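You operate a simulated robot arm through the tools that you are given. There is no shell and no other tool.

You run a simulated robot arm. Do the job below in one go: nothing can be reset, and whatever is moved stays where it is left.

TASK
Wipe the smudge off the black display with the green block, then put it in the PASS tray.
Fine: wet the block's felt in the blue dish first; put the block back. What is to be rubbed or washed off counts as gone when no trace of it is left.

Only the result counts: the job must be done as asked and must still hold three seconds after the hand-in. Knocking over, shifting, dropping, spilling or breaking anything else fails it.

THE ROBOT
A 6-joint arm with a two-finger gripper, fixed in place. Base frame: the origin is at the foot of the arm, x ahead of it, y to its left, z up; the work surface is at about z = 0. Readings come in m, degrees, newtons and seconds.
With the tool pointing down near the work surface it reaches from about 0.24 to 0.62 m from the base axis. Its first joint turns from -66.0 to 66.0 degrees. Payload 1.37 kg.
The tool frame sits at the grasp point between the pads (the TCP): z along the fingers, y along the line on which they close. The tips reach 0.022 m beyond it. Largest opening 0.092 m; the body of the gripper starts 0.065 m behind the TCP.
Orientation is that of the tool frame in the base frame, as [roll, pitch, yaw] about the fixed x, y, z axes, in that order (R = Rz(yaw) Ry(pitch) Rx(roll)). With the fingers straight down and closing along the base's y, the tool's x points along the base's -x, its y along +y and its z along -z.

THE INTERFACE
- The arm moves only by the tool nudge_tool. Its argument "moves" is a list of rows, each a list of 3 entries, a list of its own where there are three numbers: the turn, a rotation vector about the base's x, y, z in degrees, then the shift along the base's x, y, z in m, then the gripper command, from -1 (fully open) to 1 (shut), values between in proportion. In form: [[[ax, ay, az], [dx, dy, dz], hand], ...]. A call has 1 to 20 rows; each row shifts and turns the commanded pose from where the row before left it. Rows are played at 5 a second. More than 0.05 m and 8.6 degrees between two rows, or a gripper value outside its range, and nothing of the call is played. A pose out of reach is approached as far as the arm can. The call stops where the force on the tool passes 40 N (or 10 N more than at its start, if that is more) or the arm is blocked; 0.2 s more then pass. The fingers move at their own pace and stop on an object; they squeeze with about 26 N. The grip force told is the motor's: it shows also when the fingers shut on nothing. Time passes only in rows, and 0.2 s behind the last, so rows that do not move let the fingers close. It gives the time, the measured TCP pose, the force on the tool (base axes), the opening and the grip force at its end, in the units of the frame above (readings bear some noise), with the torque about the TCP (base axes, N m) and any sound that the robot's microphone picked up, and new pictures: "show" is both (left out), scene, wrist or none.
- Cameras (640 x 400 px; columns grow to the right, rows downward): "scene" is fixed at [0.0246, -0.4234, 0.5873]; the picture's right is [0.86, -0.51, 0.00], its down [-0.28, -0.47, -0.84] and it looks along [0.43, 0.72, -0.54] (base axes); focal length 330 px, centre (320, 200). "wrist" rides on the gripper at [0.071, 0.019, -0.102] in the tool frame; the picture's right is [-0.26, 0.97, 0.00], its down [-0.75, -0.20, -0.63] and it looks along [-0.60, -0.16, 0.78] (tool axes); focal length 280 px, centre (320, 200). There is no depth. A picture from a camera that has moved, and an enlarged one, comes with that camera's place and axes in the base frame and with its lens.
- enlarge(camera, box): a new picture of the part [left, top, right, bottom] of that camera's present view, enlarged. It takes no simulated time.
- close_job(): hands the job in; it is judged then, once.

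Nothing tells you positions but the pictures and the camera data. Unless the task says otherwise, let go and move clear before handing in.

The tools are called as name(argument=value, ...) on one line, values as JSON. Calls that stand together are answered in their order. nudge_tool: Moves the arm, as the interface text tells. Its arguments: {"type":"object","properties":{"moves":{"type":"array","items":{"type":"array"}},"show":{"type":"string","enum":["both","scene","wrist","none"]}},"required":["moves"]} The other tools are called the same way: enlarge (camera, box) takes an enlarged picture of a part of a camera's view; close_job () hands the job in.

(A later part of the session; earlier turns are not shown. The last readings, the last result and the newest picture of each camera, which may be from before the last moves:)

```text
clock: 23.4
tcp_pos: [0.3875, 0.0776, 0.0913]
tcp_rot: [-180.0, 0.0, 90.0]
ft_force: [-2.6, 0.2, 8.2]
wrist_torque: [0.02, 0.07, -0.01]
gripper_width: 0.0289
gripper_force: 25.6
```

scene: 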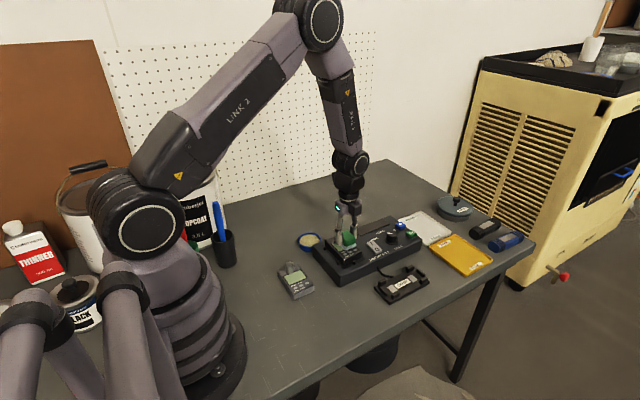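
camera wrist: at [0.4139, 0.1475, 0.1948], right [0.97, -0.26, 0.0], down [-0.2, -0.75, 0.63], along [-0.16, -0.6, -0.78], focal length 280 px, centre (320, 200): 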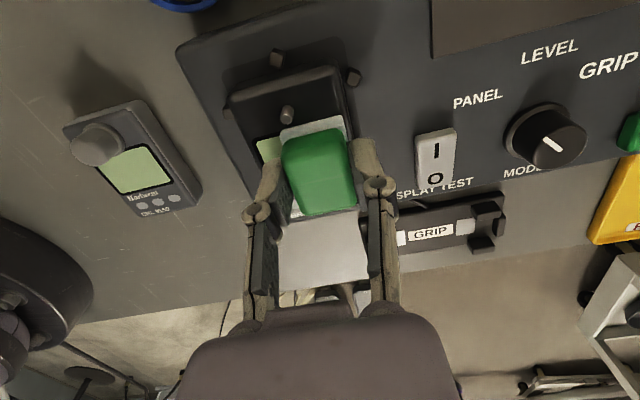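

Good contact was kept throughout. I'll lift and move back toward +y to inspect the display.

nudge_tool(moves=[[[0, 0, 0], [0, 0, 0.02], 1], [[0, 0, 0], [0, 0, 0.04], 1], [[0, 0, 0], [0, 0.04, 0.01], 1], [[0, 0, 0], [0, 0.04, 0], 1], [[0, 0, 0], [0, 0, 0], 1]])

enlarge(camera="scene", box=[310, 220, 374, 260])

enlarge(camera="wrist", box=[200, 80, 440, 230])

```text
clock: 24.6
tcp_pos: [0.3883, 0.159, 0.1621]
tcp_rot: [180.0, 0.0, 90.1]
ft_force: [0.0, 0.0, -0.2]
wrist_torque: [-0.01, -0.01, -0.01]
gripper_width: 0.0287
gripper_force: 26.1
camera wrist: at [0.4059, 0.2281, 0.2645], right [0.97, -0.26, 0.0], down [-0.2, -0.75, 0.63], along [-0.16, -0.6, -0.78], focal length 280 px, centre (320, 200)
```

scene: 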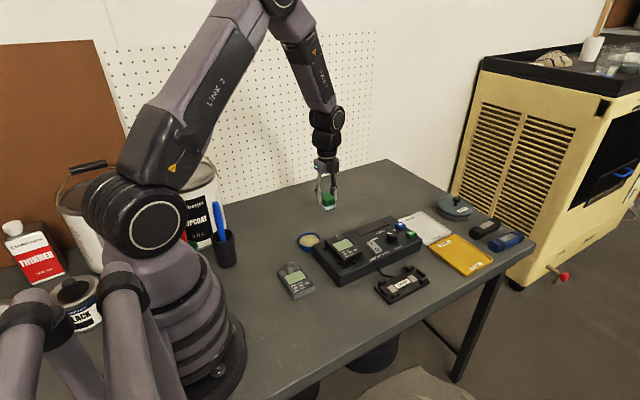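
wrist: 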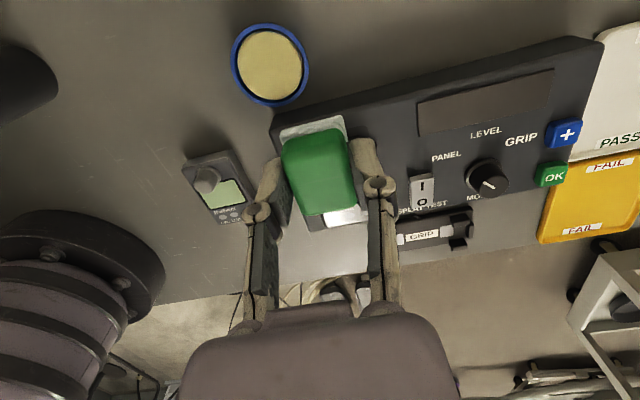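

```text
10.00 times, centred on (342, 240) of scene
camera zoom: at [0.0246, -0.4234, 0.5873], right [0.86, -0.51, 0.0], down [-0.28, -0.47, -0.84], along [0.43, 0.72, -0.54], focal length 3301 px, centre (100, -200)
```

zoom: 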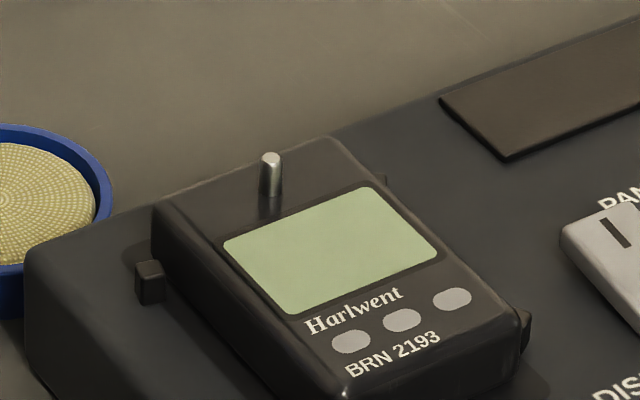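

```text
2.67 times, centred on (320, 155) of wrist
camera zoom: at [0.4059, 0.2281, 0.2645], right [0.97, -0.26, 0.0], down [-0.2, -0.75, 0.63], along [-0.16, -0.6, -0.78], focal length 748 px, centre (320, 320)
```

zoom: 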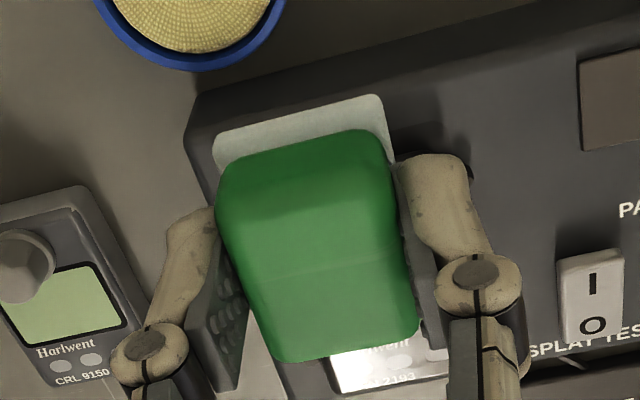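

The smudge is gone in the scene view. I'll carry the block back, turning the tool to its original angle on the way to hover above its original spot.

nudge_tool(moves=[[[0, 0, 8.18], [-0.0123, 0.0015, 0], 1], [[0, 0, 8.18], [-0.0123, 0.0015, 0], 1], [[0, 0, 8.18], [-0.0123, 0.0015, 0], 1], [[0, 0, 8.18], [-0.0123, 0.0015, 0], 1], [[0, 0, 8.18], [-0.0123, 0.0015, 0], 1], [[0, 0, 8.18], [-0.0123, 0.0015, 0], 1], [[0, 0, 8.18], [-0.0123, 0.0015, 0], 1], [[0, 0, 8.18], [-0.0123, 0.0015, 0], 1], [[0, 0, 8.18], [-0.0123, 0.0015, 0], 1], [[0, 0, 8.18], [-0.0123, 0.0015, 0], 1], [[0, 0, 8.2], [-0.0124, 0.0011, 0], 1], [[0, 0, 0], [0, 0, -0.04], 1], [[0, 0, 0], [0, 0, -0.04], 1], [[0, 0, 0], [0, 0, 0], 1]])

enlarge(camera="scene", box=[250, 220, 330, 270])

enlarge(camera="wrist", box=[60, 150, 300, 300])

```text
clock: 27.6
tcp_pos: [0.2529, 0.1744, 0.0815]
tcp_rot: [180.0, 0.0, -180.0]
ft_force: [-0.2, 0.7, -0.2]
wrist_torque: [0.01, 0.03, -0.03]
gripper_width: 0.0288
gripper_force: 25.4
camera wrist: at [0.18, 0.1933, 0.1852], right [0.26, 0.97, 0.0], down [0.75, -0.2, 0.63], along [0.6, -0.16, -0.78], focal length 280 px, centre (320, 200)
```

scene: 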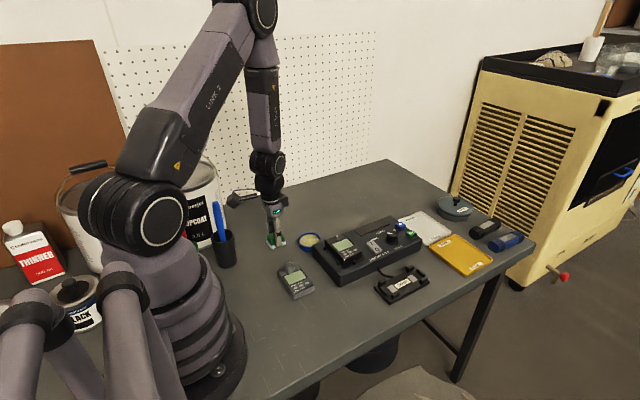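
wrist: 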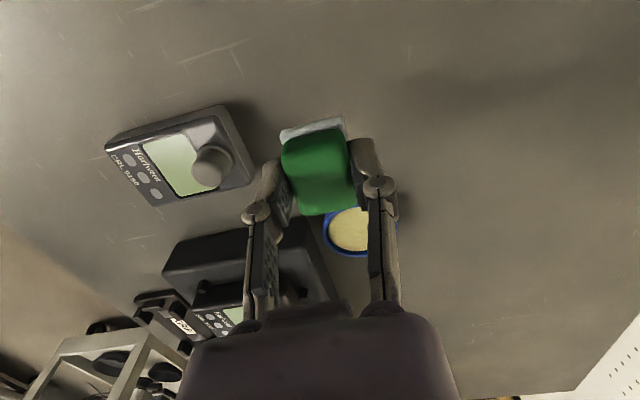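

```text
8.00 times, centred on (290, 245) of scene
camera zoom: at [0.0246, -0.4234, 0.5873], right [0.86, -0.51, 0.0], down [-0.28, -0.47, -0.84], along [0.43, 0.72, -0.54], focal length 2641 px, centre (560, -160)
```

zoom: 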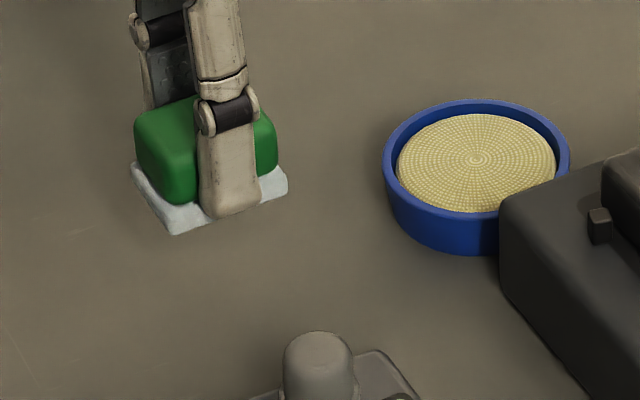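

```text
2.67 times, centred on (180, 225) of wrist
camera zoom: at [0.18, 0.1933, 0.1852], right [0.26, 0.97, 0.0], down [0.75, -0.2, 0.63], along [0.6, -0.16, -0.78], focal length 748 px, centre (693, 133)
```

zoom: 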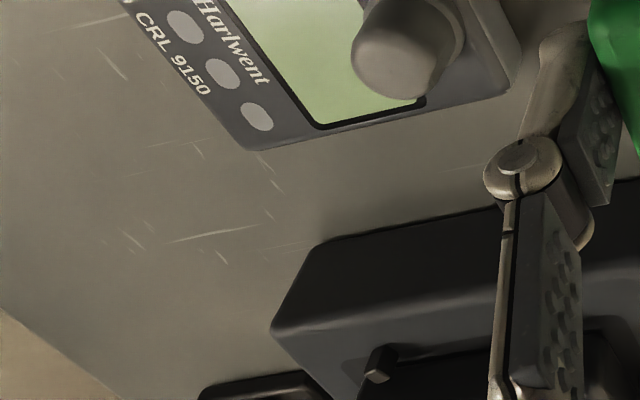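

The block is right above where it stood. I'll lower it to about 2 mm above its original grasp height, then creep down.

nudge_tool(moves=[[[0, 0, 0], [0, 0, -0.025], 1], [[0, 0, 0], [0, 0, -0.018], 1], [[0, 0, 0], [0, 0, -0.004], 1], [[0, 0, 0], [0, 0, -0.001], 1], [[0, 0, 0], [0, 0, 0], 1]], show="none")

```text
clock: 28.8
tcp_pos: [0.2527, 0.1756, 0.0342]
tcp_rot: [180.0, 0.1, 179.9]
ft_force: [-0.6, 0.0, 0.5]
wrist_torque: [0.01, 0.03, 0.0]
gripper_width: 0.0284
gripper_force: 26.0
```

nudge_tool(moves=[[[0, 0, 0], [0, 0, -0.0008], 1], [[0, 0, 0], [0, 0, 0], 1]], show="none")

enlarge(camera="scene", box=[250, 220, 330, 270])

```text
clock: 29.4
tcp_pos: [0.2529, 0.1741, 0.0337]
tcp_rot: [180.0, 0.1, 180.0]
ft_force: [0.6, 0.1, 0.9]
wrist_torque: [0.01, 0.02, -0.02]
gripper_width: 0.0291
gripper_force: 26.1
```

```text
8.00 times, centred on (290, 245) of scene
camera zoom: at [0.0246, -0.4234, 0.5873], right [0.86, -0.51, 0.0], down [-0.28, -0.47, -0.84], along [0.43, 0.72, -0.54], focal length 2641 px, centre (560, -160)
```

zoom: 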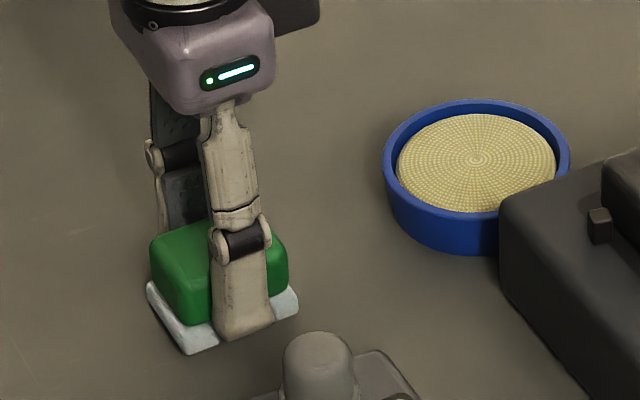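

It is almost down, so I'll creep further until there is clear contact.

nudge_tool(moves=[[[0, 0, 0], [0, 0, -0.0006], 1], [[0, 0, 0], [0, 0, 0], 1]], show="none")

nudge_tool(moves=[[[0, 0, 0], [0, 0, -0.0005], 1], [[0, 0, 0], [0, 0, 0], 1]], show="none")

```text
clock: 30.0
tcp_pos: [0.252, 0.173, 0.0328]
tcp_rot: [180.0, 0.0, 180.0]
ft_force: [-0.5, -0.2, -0.7]
wrist_torque: [0.0, 0.01, 0.01]
gripper_width: 0.0288
gripper_force: 25.9
```

```text
clock: 30.6
tcp_pos: [0.2524, 0.1743, 0.0314]
tcp_rot: [-179.9, 0.0, 180.0]
ft_force: [-0.8, -0.7, 0.6]
wrist_torque: [0.01, -0.02, 0.01]
gripper_width: 0.0287
gripper_force: 26.3
```

nudge_tool(moves=[[[0, 0, 0], [0, 0, -0.0005], 1], [[0, 0, 0], [0, 0, 0], 1]], show="none")

enlarge(camera="scene", box=[250, 220, 330, 270])

```text
clock: 31.2
tcp_pos: [0.2527, 0.1738, 0.0317]
tcp_rot: [-180.0, 0.0, 180.0]
ft_force: [-0.6, 0.0, 0.1]
wrist_torque: [-0.01, -0.02, -0.03]
gripper_width: 0.0287
gripper_force: 25.9
```

```text
8.00 times, centred on (290, 245) of scene
camera zoom: at [0.0246, -0.4234, 0.5873], right [0.86, -0.51, 0.0], down [-0.28, -0.47, -0.84], along [0.43, 0.72, -0.54], focal length 2641 px, centre (560, -160)
```

zoom: 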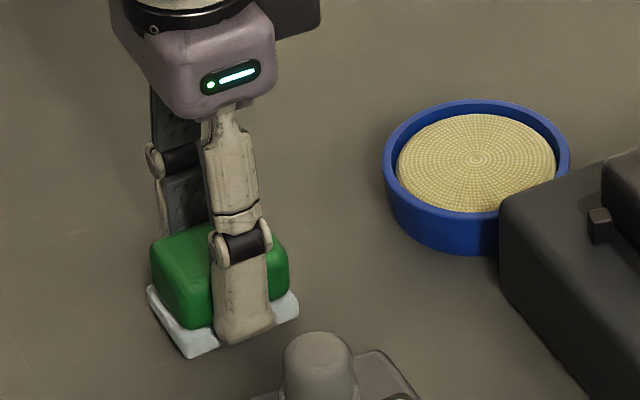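

nudge_tool(moves=[[[0, 0, 0], [0, 0, -0.0005], 1], [[0, 0, 0], [0, 0, 0], 1]], show="none")

nudge_tool(moves=[[[0, 0, 0], [0, 0, 0], 1], [[0, 0, 0], [0, 0, 0], 1]], show="none")

```text
clock: 31.8
tcp_pos: [0.2511, 0.1738, 0.0307]
tcp_rot: [179.9, 0.0, -180.0]
ft_force: [-0.9, 0.6, 0.3]
wrist_torque: [-0.03, 0.04, 0.02]
gripper_width: 0.0286
gripper_force: 25.9
```

```text
clock: 32.4
tcp_pos: [0.2527, 0.1741, 0.0317]
tcp_rot: [180.0, 0.0, -180.0]
ft_force: [0.1, 0.7, 0.2]
wrist_torque: [-0.01, -0.01, -0.05]
gripper_width: 0.0287
gripper_force: 26.7
```

nudge_tool(moves=[[[0, 0, 0], [0, 0, -0.0006], 1], [[0, 0, 0], [0, 0, 0], 1]], show="none")

nudge_tool(moves=[[[0, 0, 0], [0, 0, -0.0006], 1], [[0, 0, 0], [0, 0, 0], 1]])

enlarge(camera="scene", box=[260, 230, 310, 262])

enlarge(camera="wrist", box=[200, 80, 440, 230])

```text
clock: 33.0
tcp_pos: [0.2516, 0.1748, 0.0312]
tcp_rot: [180.0, 0.0, -180.0]
ft_force: [0.1, -0.1, -0.9]
wrist_torque: [0.01, -0.02, 0.02]
gripper_width: 0.0285
gripper_force: 25.7
```

```text
clock: 33.6
tcp_pos: [0.2526, 0.1741, 0.0296]
tcp_rot: [-180.0, 0.0, 180.0]
ft_force: [-1.2, -0.5, 7.3]
wrist_torque: [-0.02, 0.07, 0.02]
gripper_width: 0.0286
gripper_force: 26.1
camera wrist: at [0.1807, 0.1927, 0.1327], right [0.26, 0.97, 0.0], down [0.75, -0.2, 0.63], along [0.6, -0.16, -0.78], focal length 280 px, centre (320, 200)
```

scene: 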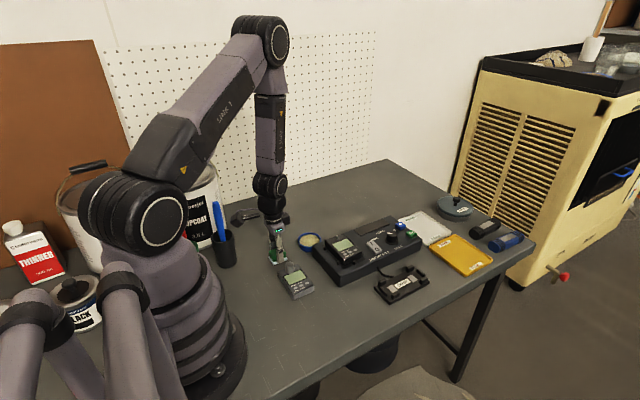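
wrist: 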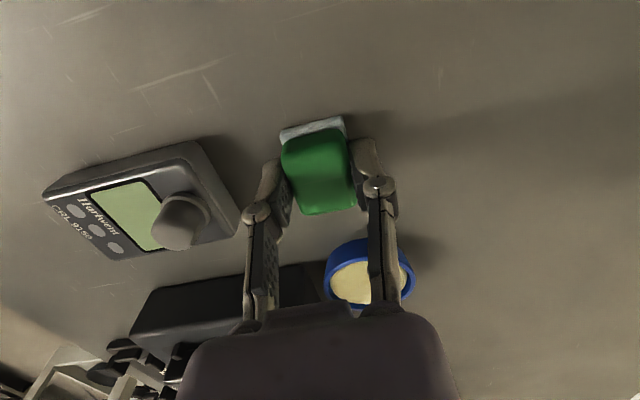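

```text
12.50 times, centred on (285, 246) of scene
camera zoom: at [0.0246, -0.4234, 0.5873], right [0.86, -0.51, 0.0], down [-0.28, -0.47, -0.84], along [0.43, 0.72, -0.54], focal length 4127 px, centre (758, -375)
```

zoom: 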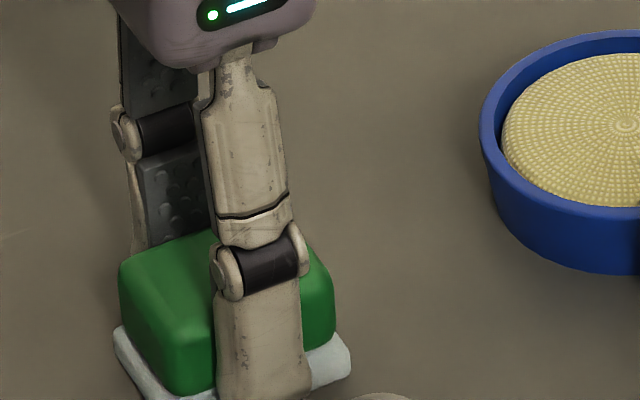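

```text
2.67 times, centred on (320, 155) of wrist
camera zoom: at [0.1807, 0.1927, 0.1327], right [0.26, 0.97, 0.0], down [0.75, -0.2, 0.63], along [0.6, -0.16, -0.78], focal length 748 px, centre (320, 320)
```

zoom: 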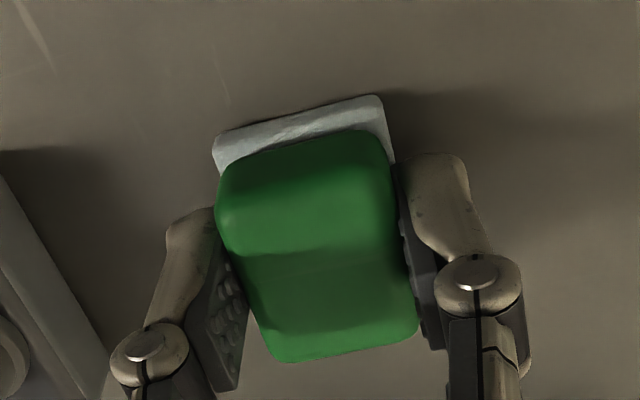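

The block is resting on the table. I'll open the fingers partway, since the grey meter is close, and rise straight up.

nudge_tool(moves=[[[0, 0, 0], [0, 0, 0.0005], 0.2], [[0, 0, 0], [0, 0, 0], -0.2], [[0, 0, 0], [0, 0, 0], -0.2], [[0, 0, 0], [0, 0, 0], -0.2], [[0, 0, 0], [0, 0, 0.02], -0.2], [[0, 0, 0], [0, 0, 0.04], -0.2], [[0, 0, 0], [0, 0, 0.04], -0.2], [[0, 0, 0], [0, 0, 0], -0.2]])

enlarge(camera="scene", box=[250, 220, 330, 270])

enlarge(camera="wrist", box=[200, 40, 440, 190])

enlarge(camera="wrist", box=[150, 150, 390, 300])

```text
clock: 35.4
tcp_pos: [0.2507, 0.1734, 0.1299]
tcp_rot: [180.0, -0.1, -180.0]
ft_force: [0.0, 0.3, 0.7]
wrist_torque: [-0.05, 0.02, 0.04]
gripper_width: 0.0553
gripper_force: 0.1
camera wrist: at [0.1801, 0.1922, 0.2343], right [0.26, 0.97, 0.0], down [0.75, -0.2, 0.62], along [0.6, -0.16, -0.78], focal length 280 px, centre (320, 200)
```

scene: 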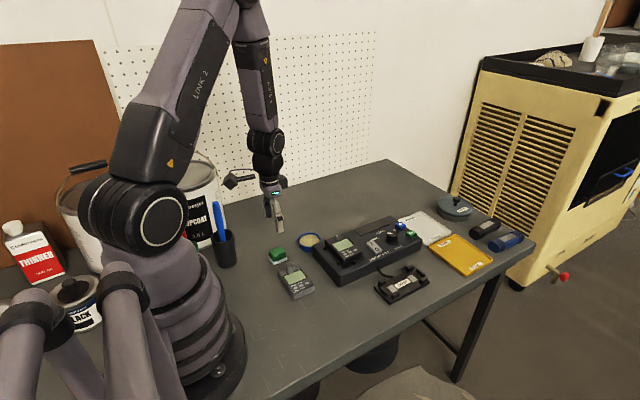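
wrist: 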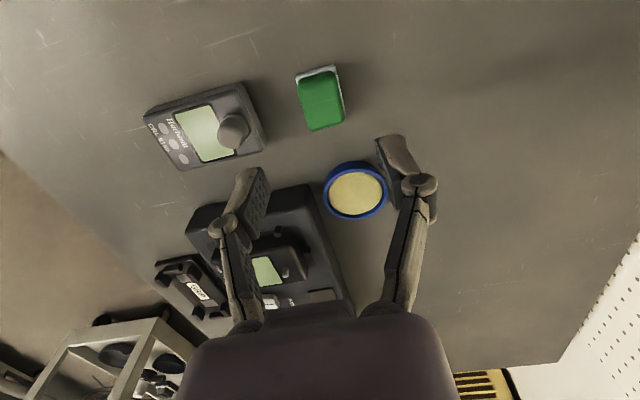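

```text
8.00 times, centred on (290, 245) of scene
camera zoom: at [0.0246, -0.4234, 0.5873], right [0.86, -0.51, 0.0], down [-0.28, -0.47, -0.84], along [0.43, 0.72, -0.54], focal length 2641 px, centre (560, -160)
```

zoom: 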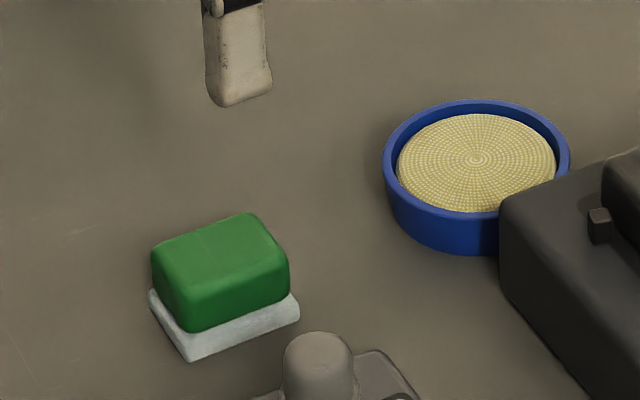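

```text
2.67 times, centred on (320, 115) of wrist
camera zoom: at [0.1801, 0.1922, 0.2343], right [0.26, 0.97, 0.0], down [0.75, -0.2, 0.62], along [0.6, -0.16, -0.78], focal length 748 px, centre (320, 427)
```

zoom: 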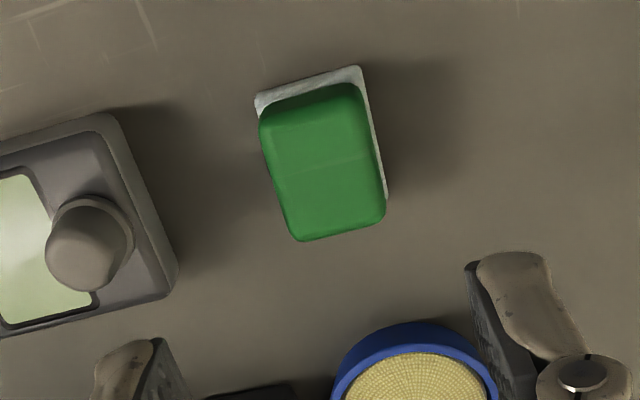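

```text
2.67 times, centred on (270, 225) of wrist
camera zoom: at [0.1801, 0.1922, 0.2343], right [0.26, 0.97, 0.0], down [0.75, -0.2, 0.62], along [0.6, -0.16, -0.78], focal length 748 px, centre (453, 133)
```

zoom: 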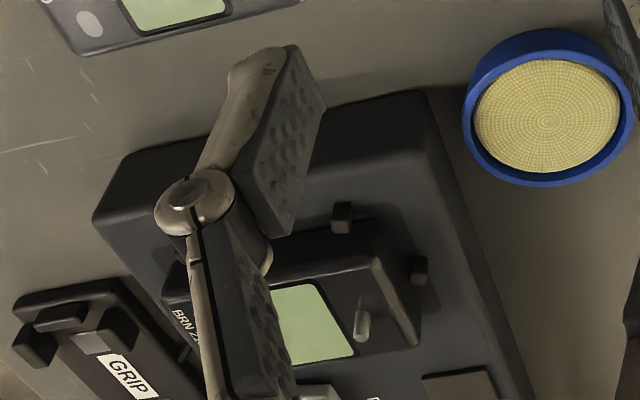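

The block is back exactly where it stood and the display looks clean. Next I'll take a clear look at the black meter, its pegs and the tray from above.

nudge_tool(moves=[[[0, 0, 0], [0.0, 0, 0.04], -0.2], [[0, 0, 0], [0.01, -0.019, 0.03], -0.2], [[0, 0, 0], [0.015, -0.025, 0.03], -1], [[0, 0, 0], [0.015, -0.03, 0.01], -1], [[0, 0, 0], [0.01, -0.03, 0], -1], [[0, 0, 0], [0, 0, 0], -1]])

enlarge(camera="wrist", box=[200, 60, 440, 210])

enlarge(camera="wrist", box=[220, 190, 460, 340])

enlarge(camera="scene", box=[310, 220, 390, 270])

```text
clock: 36.8
tcp_pos: [0.3021, 0.0704, 0.2402]
tcp_rot: [-179.9, 0.0, 180.0]
ft_force: [-0.6, 0.9, 0.6]
wrist_torque: [0.03, 0.03, -0.04]
gripper_width: 0.0918
gripper_force: 0.0
camera wrist: at [0.2298, 0.0887, 0.3435], right [0.26, 0.97, 0.0], down [0.75, -0.2, 0.63], along [0.6, -0.16, -0.78], focal length 280 px, centre (320, 200)
```

scene: 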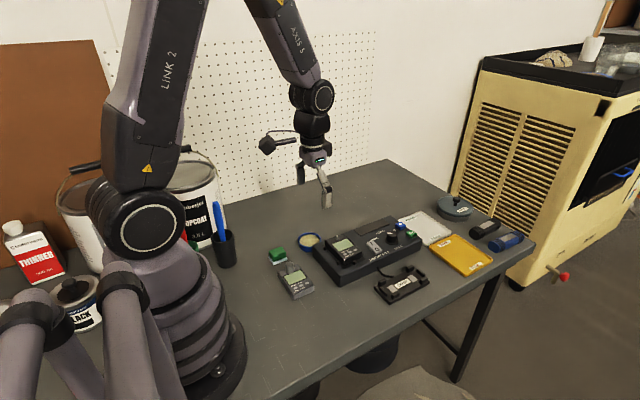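
wrist: 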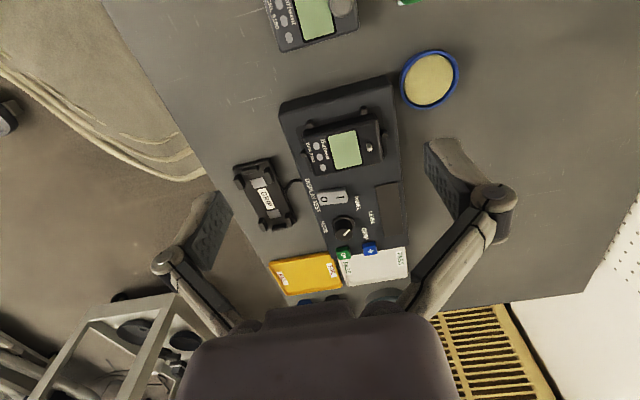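

```text
2.67 times, centred on (320, 135) of wrist
camera zoom: at [0.2298, 0.0887, 0.3435], right [0.26, 0.97, 0.0], down [0.75, -0.2, 0.63], along [0.6, -0.16, -0.78], focal length 748 px, centre (320, 373)
```

zoom: 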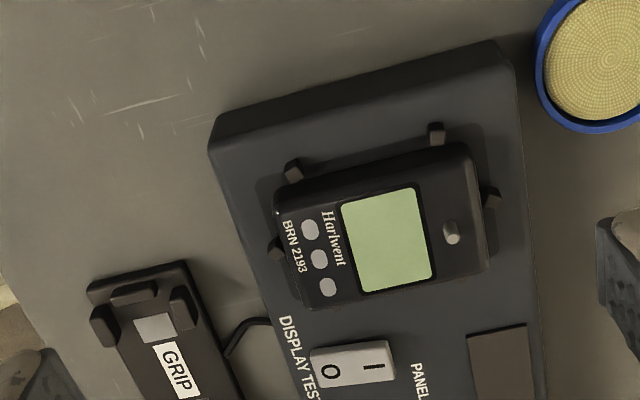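

```text
2.67 times, centred on (340, 265) of wrist
camera zoom: at [0.2298, 0.0887, 0.3435], right [0.26, 0.97, 0.0], down [0.75, -0.2, 0.63], along [0.6, -0.16, -0.78], focal length 748 px, centre (267, 27)
```

zoom: 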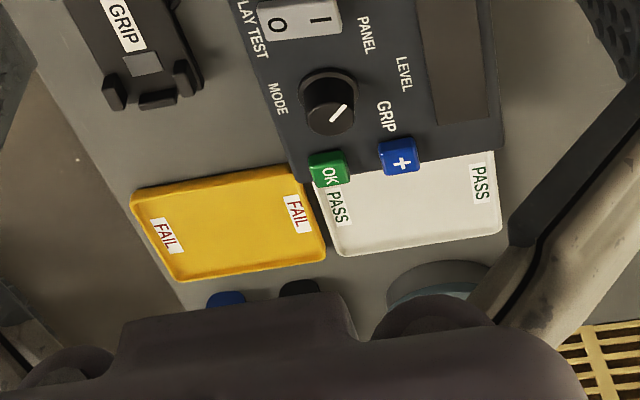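

```text
8.00 times, centred on (350, 245) of scene
camera zoom: at [0.0246, -0.4234, 0.5873], right [0.86, -0.51, 0.0], down [-0.28, -0.47, -0.84], along [0.43, 0.72, -0.54], focal length 2641 px, centre (80, -160)
```

zoom: 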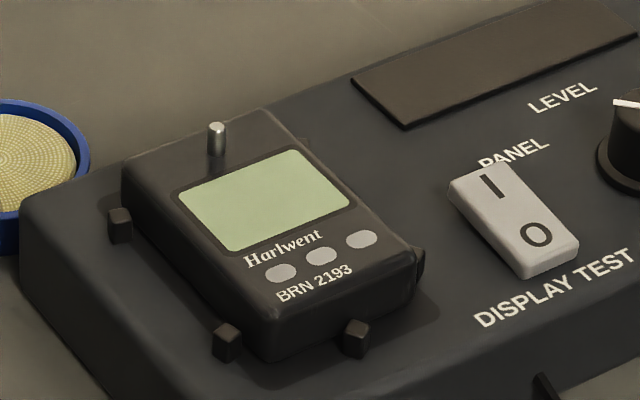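

enlarge(camera="wrist", box=[292, 100, 396, 165])

enlarge(camera="scene", box=[318, 228, 366, 258])

```text
6.15 times, centred on (344, 132) of wrist
camera zoom: at [0.2298, 0.0887, 0.3435], right [0.26, 0.97, 0.0], down [0.75, -0.2, 0.63], along [0.6, -0.16, -0.78], focal length 1726 px, centre (172, 615)
```

zoom: 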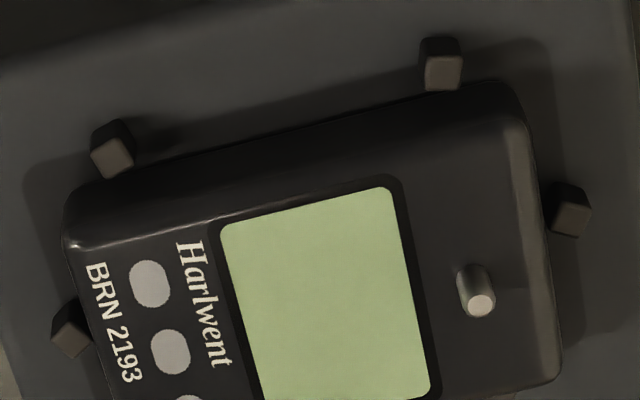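

```text
13.33 times, centred on (342, 243) of scene
camera zoom: at [0.0246, -0.4234, 0.5873], right [0.86, -0.51, 0.0], down [-0.28, -0.47, -0.84], along [0.43, 0.72, -0.54], focal length 4402 px, centre (27, -373)
```

zoom: 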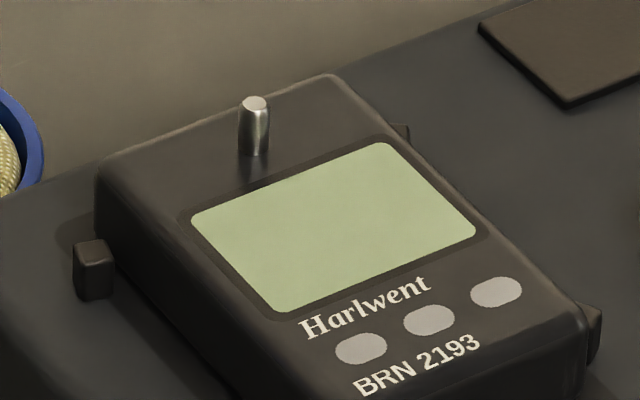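

The meter body spans about x 0.3585–0.411, y 0.0345–0.116 and z 0.042–0.062, with pegs between the finger lines. The PASS tray spans about x 0.624–0.711, y 0.017–0.1355. Its long side lies along y, so the meter should keep its orientation. Before picking it up I'll test how far the arm really reaches over the tray.

nudge_tool(moves=[[[0, 0, 0], [0.045, 0, 0], -0.5], [[0, 0, 0], [0.045, 0, 0], -0.5], [[0, 0, 0], [0.045, 0, 0], -0.5], [[0, 0, 0], [0.045, 0.001, 0], -0.5], [[0, 0, 0], [0.045, 0.001, 0], -0.5], [[0, 0, 0], [0.045, 0.001, -0.01], -0.5], [[0, 0, 0], [0.03, 0.001, -0.03], -0.5], [[0, 0, 0], [0.03, 0.001, -0.03], -0.5], [[0, 0, 0], [0.0, 0.0, -0.03], -0.5], [[0, 0, 0], [0, 0, 0], -0.5]])

enlarge(camera="scene", box=[380, 180, 500, 255])

```text
clock: 39.0
tcp_pos: [0.6334, 0.0744, 0.1403]
tcp_rot: [180.0, 0.0, 180.0]
ft_force: [0.2, 0.3, 0.6]
wrist_torque: [0.02, 0.01, -0.03]
gripper_width: 0.0688
gripper_force: 0.1
camera wrist: at [0.5606, 0.0936, 0.2431], right [0.26, 0.97, 0.0], down [0.75, -0.2, 0.62], along [0.6, -0.16, -0.78], focal length 280 px, centre (320, 200)
```

scene: 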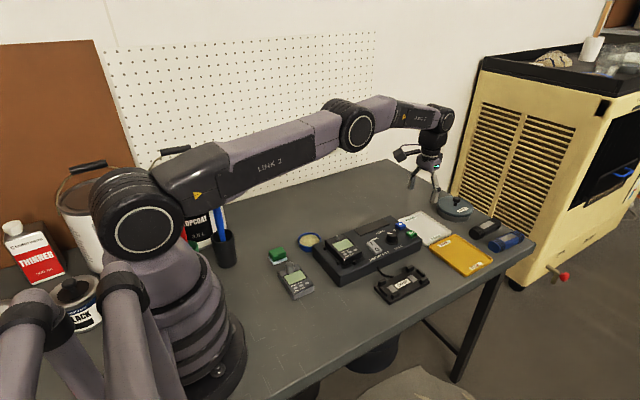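
wrist: 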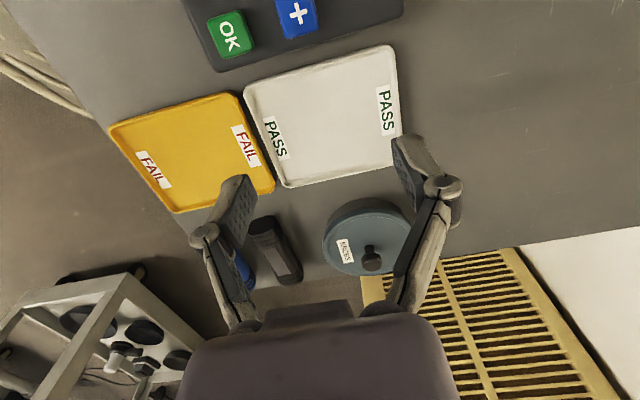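

```text
5.33 times, centred on (440, 218) of scene
camera zoom: at [0.0246, -0.4234, 0.5873], right [0.86, -0.51, 0.0], down [-0.28, -0.47, -0.84], along [0.43, 0.72, -0.54], focal length 1761 px, centre (-320, 107)
```

zoom: 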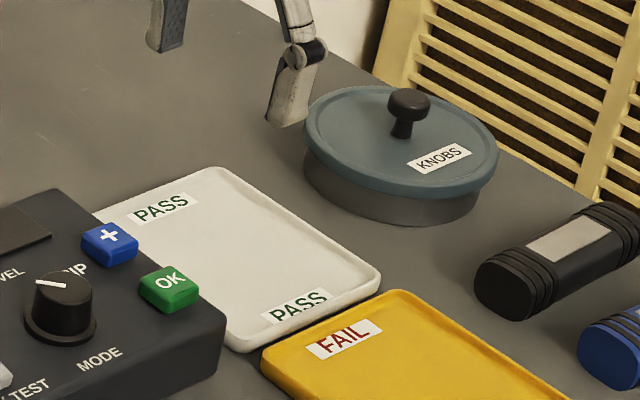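

This closer view puts the PASS tray at about x 0.612–0.7165, y 0.017–0.137. I'll push the reach test a bit further and lower.

nudge_tool(moves=[[[0, 0, 0], [0.02, 0, -0.02], -0.5], [[0, 0, 0], [0.01, 0, -0.02], -0.5], [[0, 0, 0], [0, 0, -0.02], -0.5], [[0, 0, 0], [0, 0, -0.02], -0.5], [[0, 0, 0], [0, 0, 0], -0.5]])

enlarge(camera="wrist", box=[200, 0, 440, 150])

```text
clock: 40.2
tcp_pos: [0.6344, 0.0727, 0.072]
tcp_rot: [179.9, -0.1, -179.9]
ft_force: [-0.4, 0.2, -0.1]
wrist_torque: [-0.03, -0.01, 0.04]
gripper_width: 0.0692
gripper_force: 0.0
out of reach, approached as far as the arm can: row 1, 2
camera wrist: at [0.562, 0.0917, 0.174], right [0.26, 0.97, 0.0], down [0.75, -0.2, 0.63], along [0.6, -0.16, -0.78], focal length 280 px, centre (320, 200)
```

scene: 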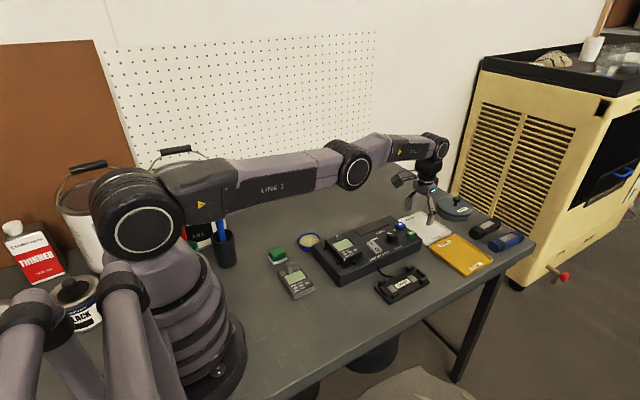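
wrist: 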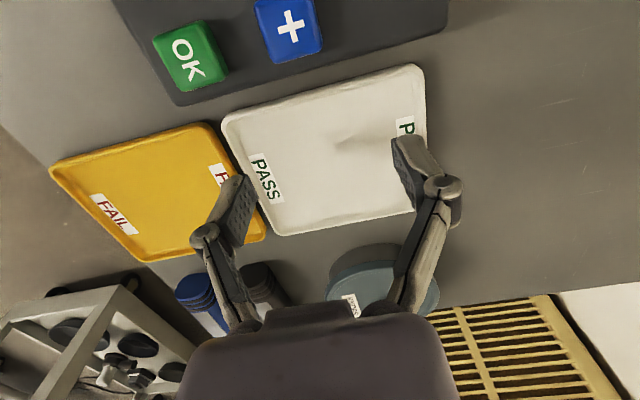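

```text
2.67 times, centred on (320, 75) of wrist
camera zoom: at [0.562, 0.0917, 0.174], right [0.26, 0.97, 0.0], down [0.75, -0.2, 0.63], along [0.6, -0.16, -0.78], focal length 748 px, centre (320, 533)
```

zoom: 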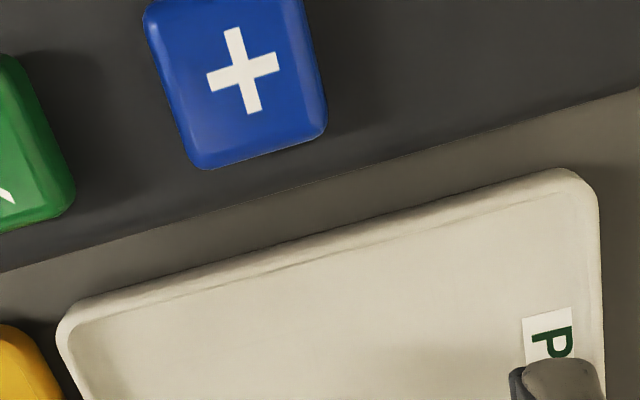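

Tool-down reach ends near radius 0.638, so for the tray the tool must lean outward. The tray's interior is about x 0.618–0.711. My plan is to grip the meter by its long sides with a lean of about 16° along its length. I'd then turn it 90° over the tray, so the lean points outward and the meter stays level. I'll test that tilted reach with an empty hand first.

nudge_tool(moves=[[[0, 0, 0], [0, 0, 0.02], -0.5], [[0, -8, 0], [0, 0, 0], -0.5], [[0, -8, 0], [0, 0, 0], -0.5], [[0, 0, 0], [0.012, 0.002, 0], -0.5], [[0, 0, 0], [0.012, 0.002, 0], -0.5], [[0, 0, 0], [0, 0, -0.025], -0.5], [[0, 0, 0], [0, 0, -0.02], -0.5], [[0, 0, 0], [0, 0, 0], -0.5]])

enlarge(camera="wrist", box=[200, 40, 440, 190])

enlarge(camera="scene", box=[380, 180, 500, 255])

```text
clock: 42.0
tcp_pos: [0.6606, 0.0761, 0.0466]
tcp_rot: [-180.0, 16.0, 180.0]
ft_force: [-0.5, 0.4, 0.8]
wrist_torque: [-0.02, 0.02, 0.02]
gripper_width: 0.0691
gripper_force: 0.1
camera wrist: at [0.5634, 0.0949, 0.1263], right [0.25, 0.97, 0.07], down [0.55, -0.2, 0.81], along [0.8, -0.16, -0.58], focal length 280 px, centre (320, 200)
```

scene: 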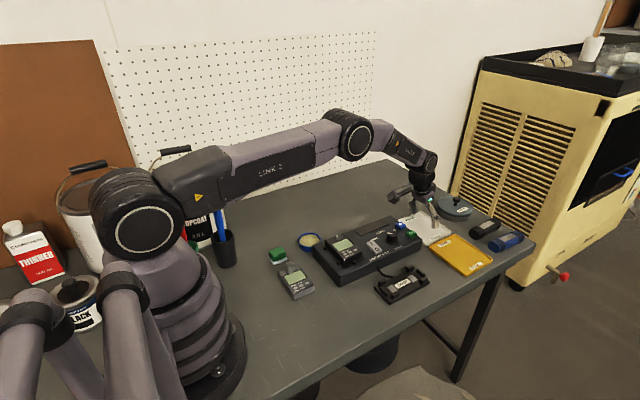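
wrist: 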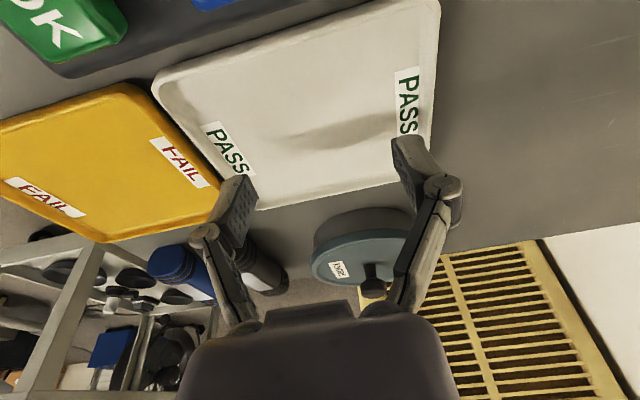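

```text
2.67 times, centred on (320, 115) of wrist
camera zoom: at [0.5634, 0.0949, 0.1263], right [0.25, 0.97, 0.07], down [0.55, -0.2, 0.81], along [0.8, -0.16, -0.58], focal length 748 px, centre (320, 427)
```

zoom: 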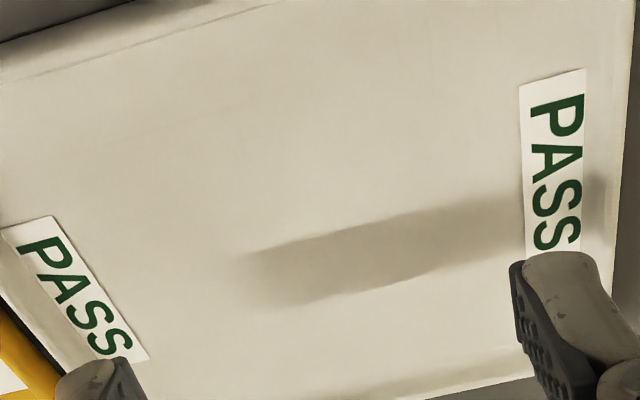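

```text
5.33 times, centred on (440, 218) of scene
camera zoom: at [0.0246, -0.4234, 0.5873], right [0.86, -0.51, 0.0], down [-0.28, -0.47, -0.84], along [0.43, 0.72, -0.54], focal length 1761 px, centre (-320, 107)
```

zoom: 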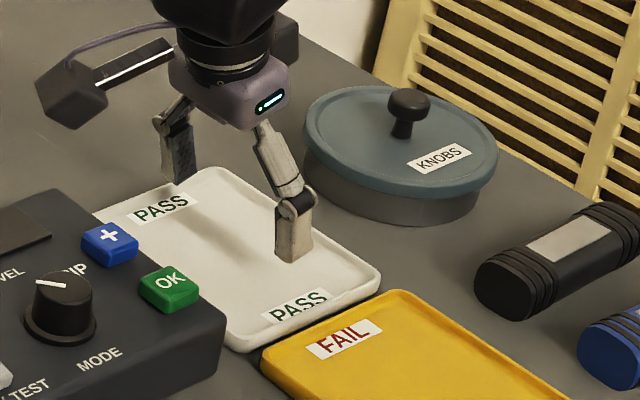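

It reaches here with a 16° lean. I'll check a bit lower, still clear of the tray floor.

nudge_tool(moves=[[[0, 0, 0], [0.003, 0, -0.006], -0.5], [[0, 0, 0], [0, 0, -0.006], -0.5], [[0, 0, 0], [0, 0, 0], -0.5]], show="none")

```text
clock: 42.8
tcp_pos: [0.665, 0.0777, 0.0349]
tcp_rot: [-180.0, 16.0, 180.0]
ft_force: [-0.2, 0.1, 0.4]
wrist_torque: [0.01, 0.0, 0.01]
gripper_width: 0.069
gripper_force: 0.1
```

The place pose is reachable. I'll rise and travel back over the meter, turning the leaned tool by -90° so its lean runs along the meter's length.

nudge_tool(moves=[[[0, 0, 0], [0, 0, 0.04], -0.5], [[0, 0, 0], [-0.01, 0, 0.045], -0.5], [[0, 0, 0], [-0.03, 0, 0.035], -0.5], [[0, 0, -8.18], [-0.022, 0, 0], -0.5], [[0, 0, -8.18], [-0.022, 0, 0], -0.5], [[0, 0, -8.18], [-0.022, 0, 0], -0.5], [[0, 0, -8.18], [-0.022, 0, 0], -0.5], [[0, 0, -8.18], [-0.022, 0, 0], -0.5], [[0, 0, -8.18], [-0.022, 0, 0], -0.5], [[0, 0, -8.18], [-0.022, 0, 0], -0.5], [[0, 0, -8.18], [-0.022, 0, 0], -0.5], [[0, 0, -8.18], [-0.022, 0, 0], -0.5], [[0, 0, -8.18], [-0.022, 0, 0], -0.5], [[0, 0, -8.2], [-0.02, 0.002, 0], -0.5], [[0, 0, 0], [0, 0, -0.035], -0.5], [[0, 0, 0], [0, 0, 0], -0.5]])

enlarge(camera="scene", box=[300, 200, 396, 260])

enlarge(camera="wrist", box=[200, 40, 440, 190])

```text
clock: 46.2
tcp_pos: [0.3847, 0.0782, 0.1205]
tcp_rot: [179.9, 16.0, 90.0]
ft_force: [0.8, 0.8, -0.1]
wrist_torque: [0.01, -0.01, 0.0]
gripper_width: 0.0689
gripper_force: 0.1
camera wrist: at [0.4015, 0.1746, 0.1996], right [0.96, -0.25, 0.07], down [-0.21, -0.55, 0.81], along [-0.16, -0.79, -0.58], focal length 280 px, centre (320, 200)
```

scene: 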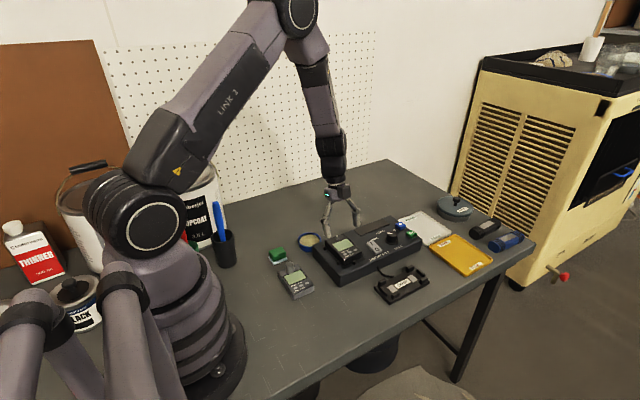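
wrist: 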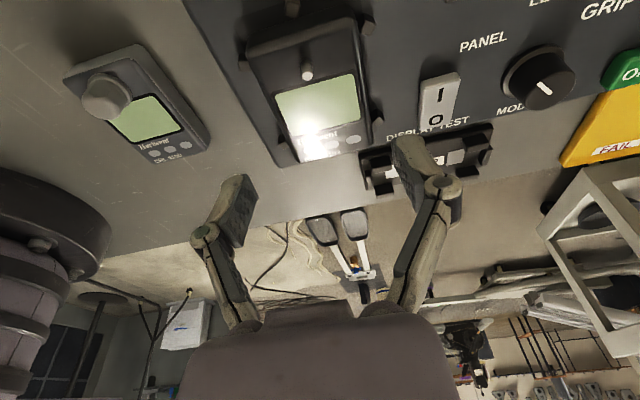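

```text
6.67 times, centred on (348, 230) of scene
camera zoom: at [0.0246, -0.4234, 0.5873], right [0.86, -0.51, 0.0], down [-0.28, -0.47, -0.84], along [0.43, 0.72, -0.54], focal length 2201 px, centre (133, 0)
```

zoom: 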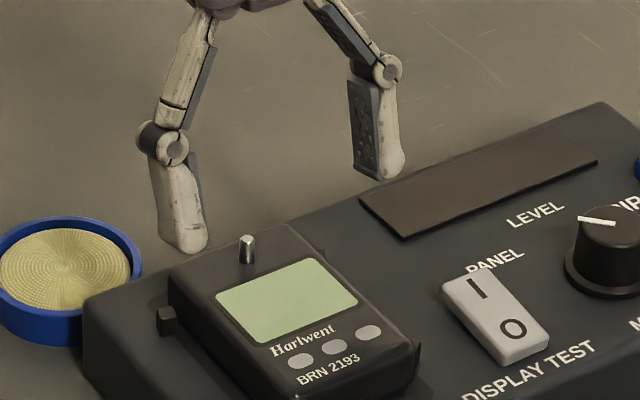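

```text
2.67 times, centred on (320, 115) of wrist
camera zoom: at [0.4015, 0.1746, 0.1996], right [0.96, -0.25, 0.07], down [-0.21, -0.55, 0.81], along [-0.16, -0.79, -0.58], focal length 748 px, centre (320, 427)
```

zoom: 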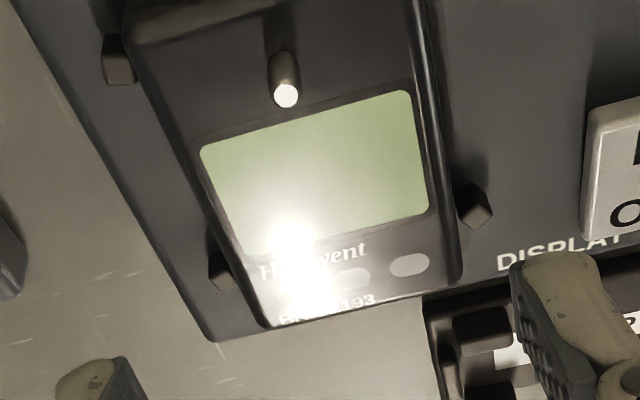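

The meter is clean; the bright spot is just a lamp reflection. The fingers line up with the gap between the pegs. I'll lower partway and check clearances.

nudge_tool(moves=[[[0, 0, 0], [0, 0.001, -0.02], -0.5], [[0, 0, 0], [0, 0, -0.015], -0.5], [[0, 0, 0], [0, 0, 0], -0.5]])

enlarge(camera="scene", box=[306, 210, 402, 270])

enlarge(camera="wrist", box=[200, 60, 440, 210])

```text
clock: 47.0
tcp_pos: [0.3827, 0.0799, 0.0851]
tcp_rot: [180.0, 16.0, 90.0]
ft_force: [0.0, -0.2, -0.4]
wrist_torque: [0.03, -0.01, -0.03]
gripper_width: 0.0692
gripper_force: 0.0
camera wrist: at [0.4016, 0.1755, 0.1642], right [0.97, -0.25, 0.07], down [-0.2, -0.55, 0.81], along [-0.16, -0.8, -0.58], focal length 280 px, centre (320, 200)
```

scene: 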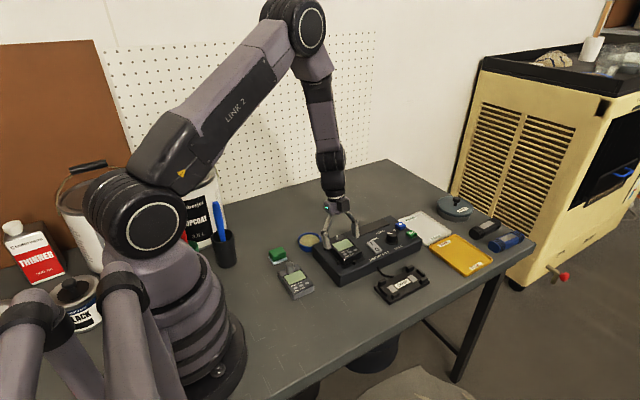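
wrist: 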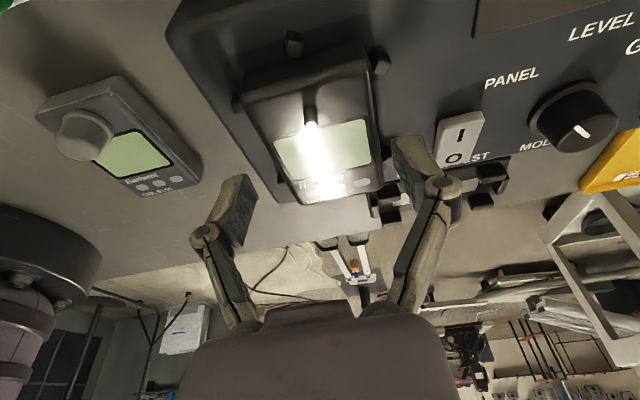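

```text
6.67 times, centred on (354, 240) of scene
camera zoom: at [0.0246, -0.4234, 0.5873], right [0.86, -0.51, 0.0], down [-0.28, -0.47, -0.84], along [0.43, 0.72, -0.54], focal length 2201 px, centre (93, -67)
```

zoom: 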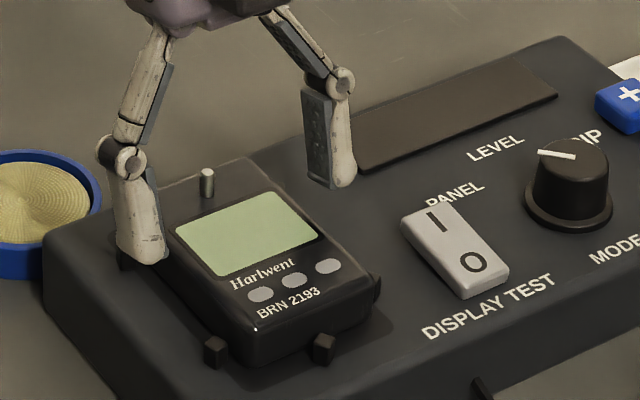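

```text
2.67 times, centred on (320, 135) of wrist
camera zoom: at [0.4016, 0.1755, 0.1642], right [0.97, -0.25, 0.07], down [-0.2, -0.55, 0.81], along [-0.16, -0.8, -0.58], focal length 748 px, centre (320, 373)
```

zoom: 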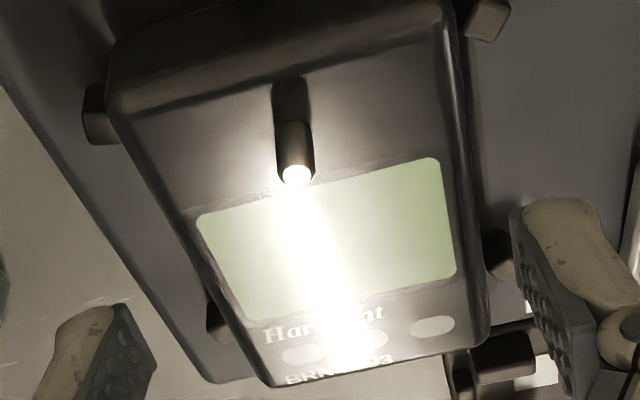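

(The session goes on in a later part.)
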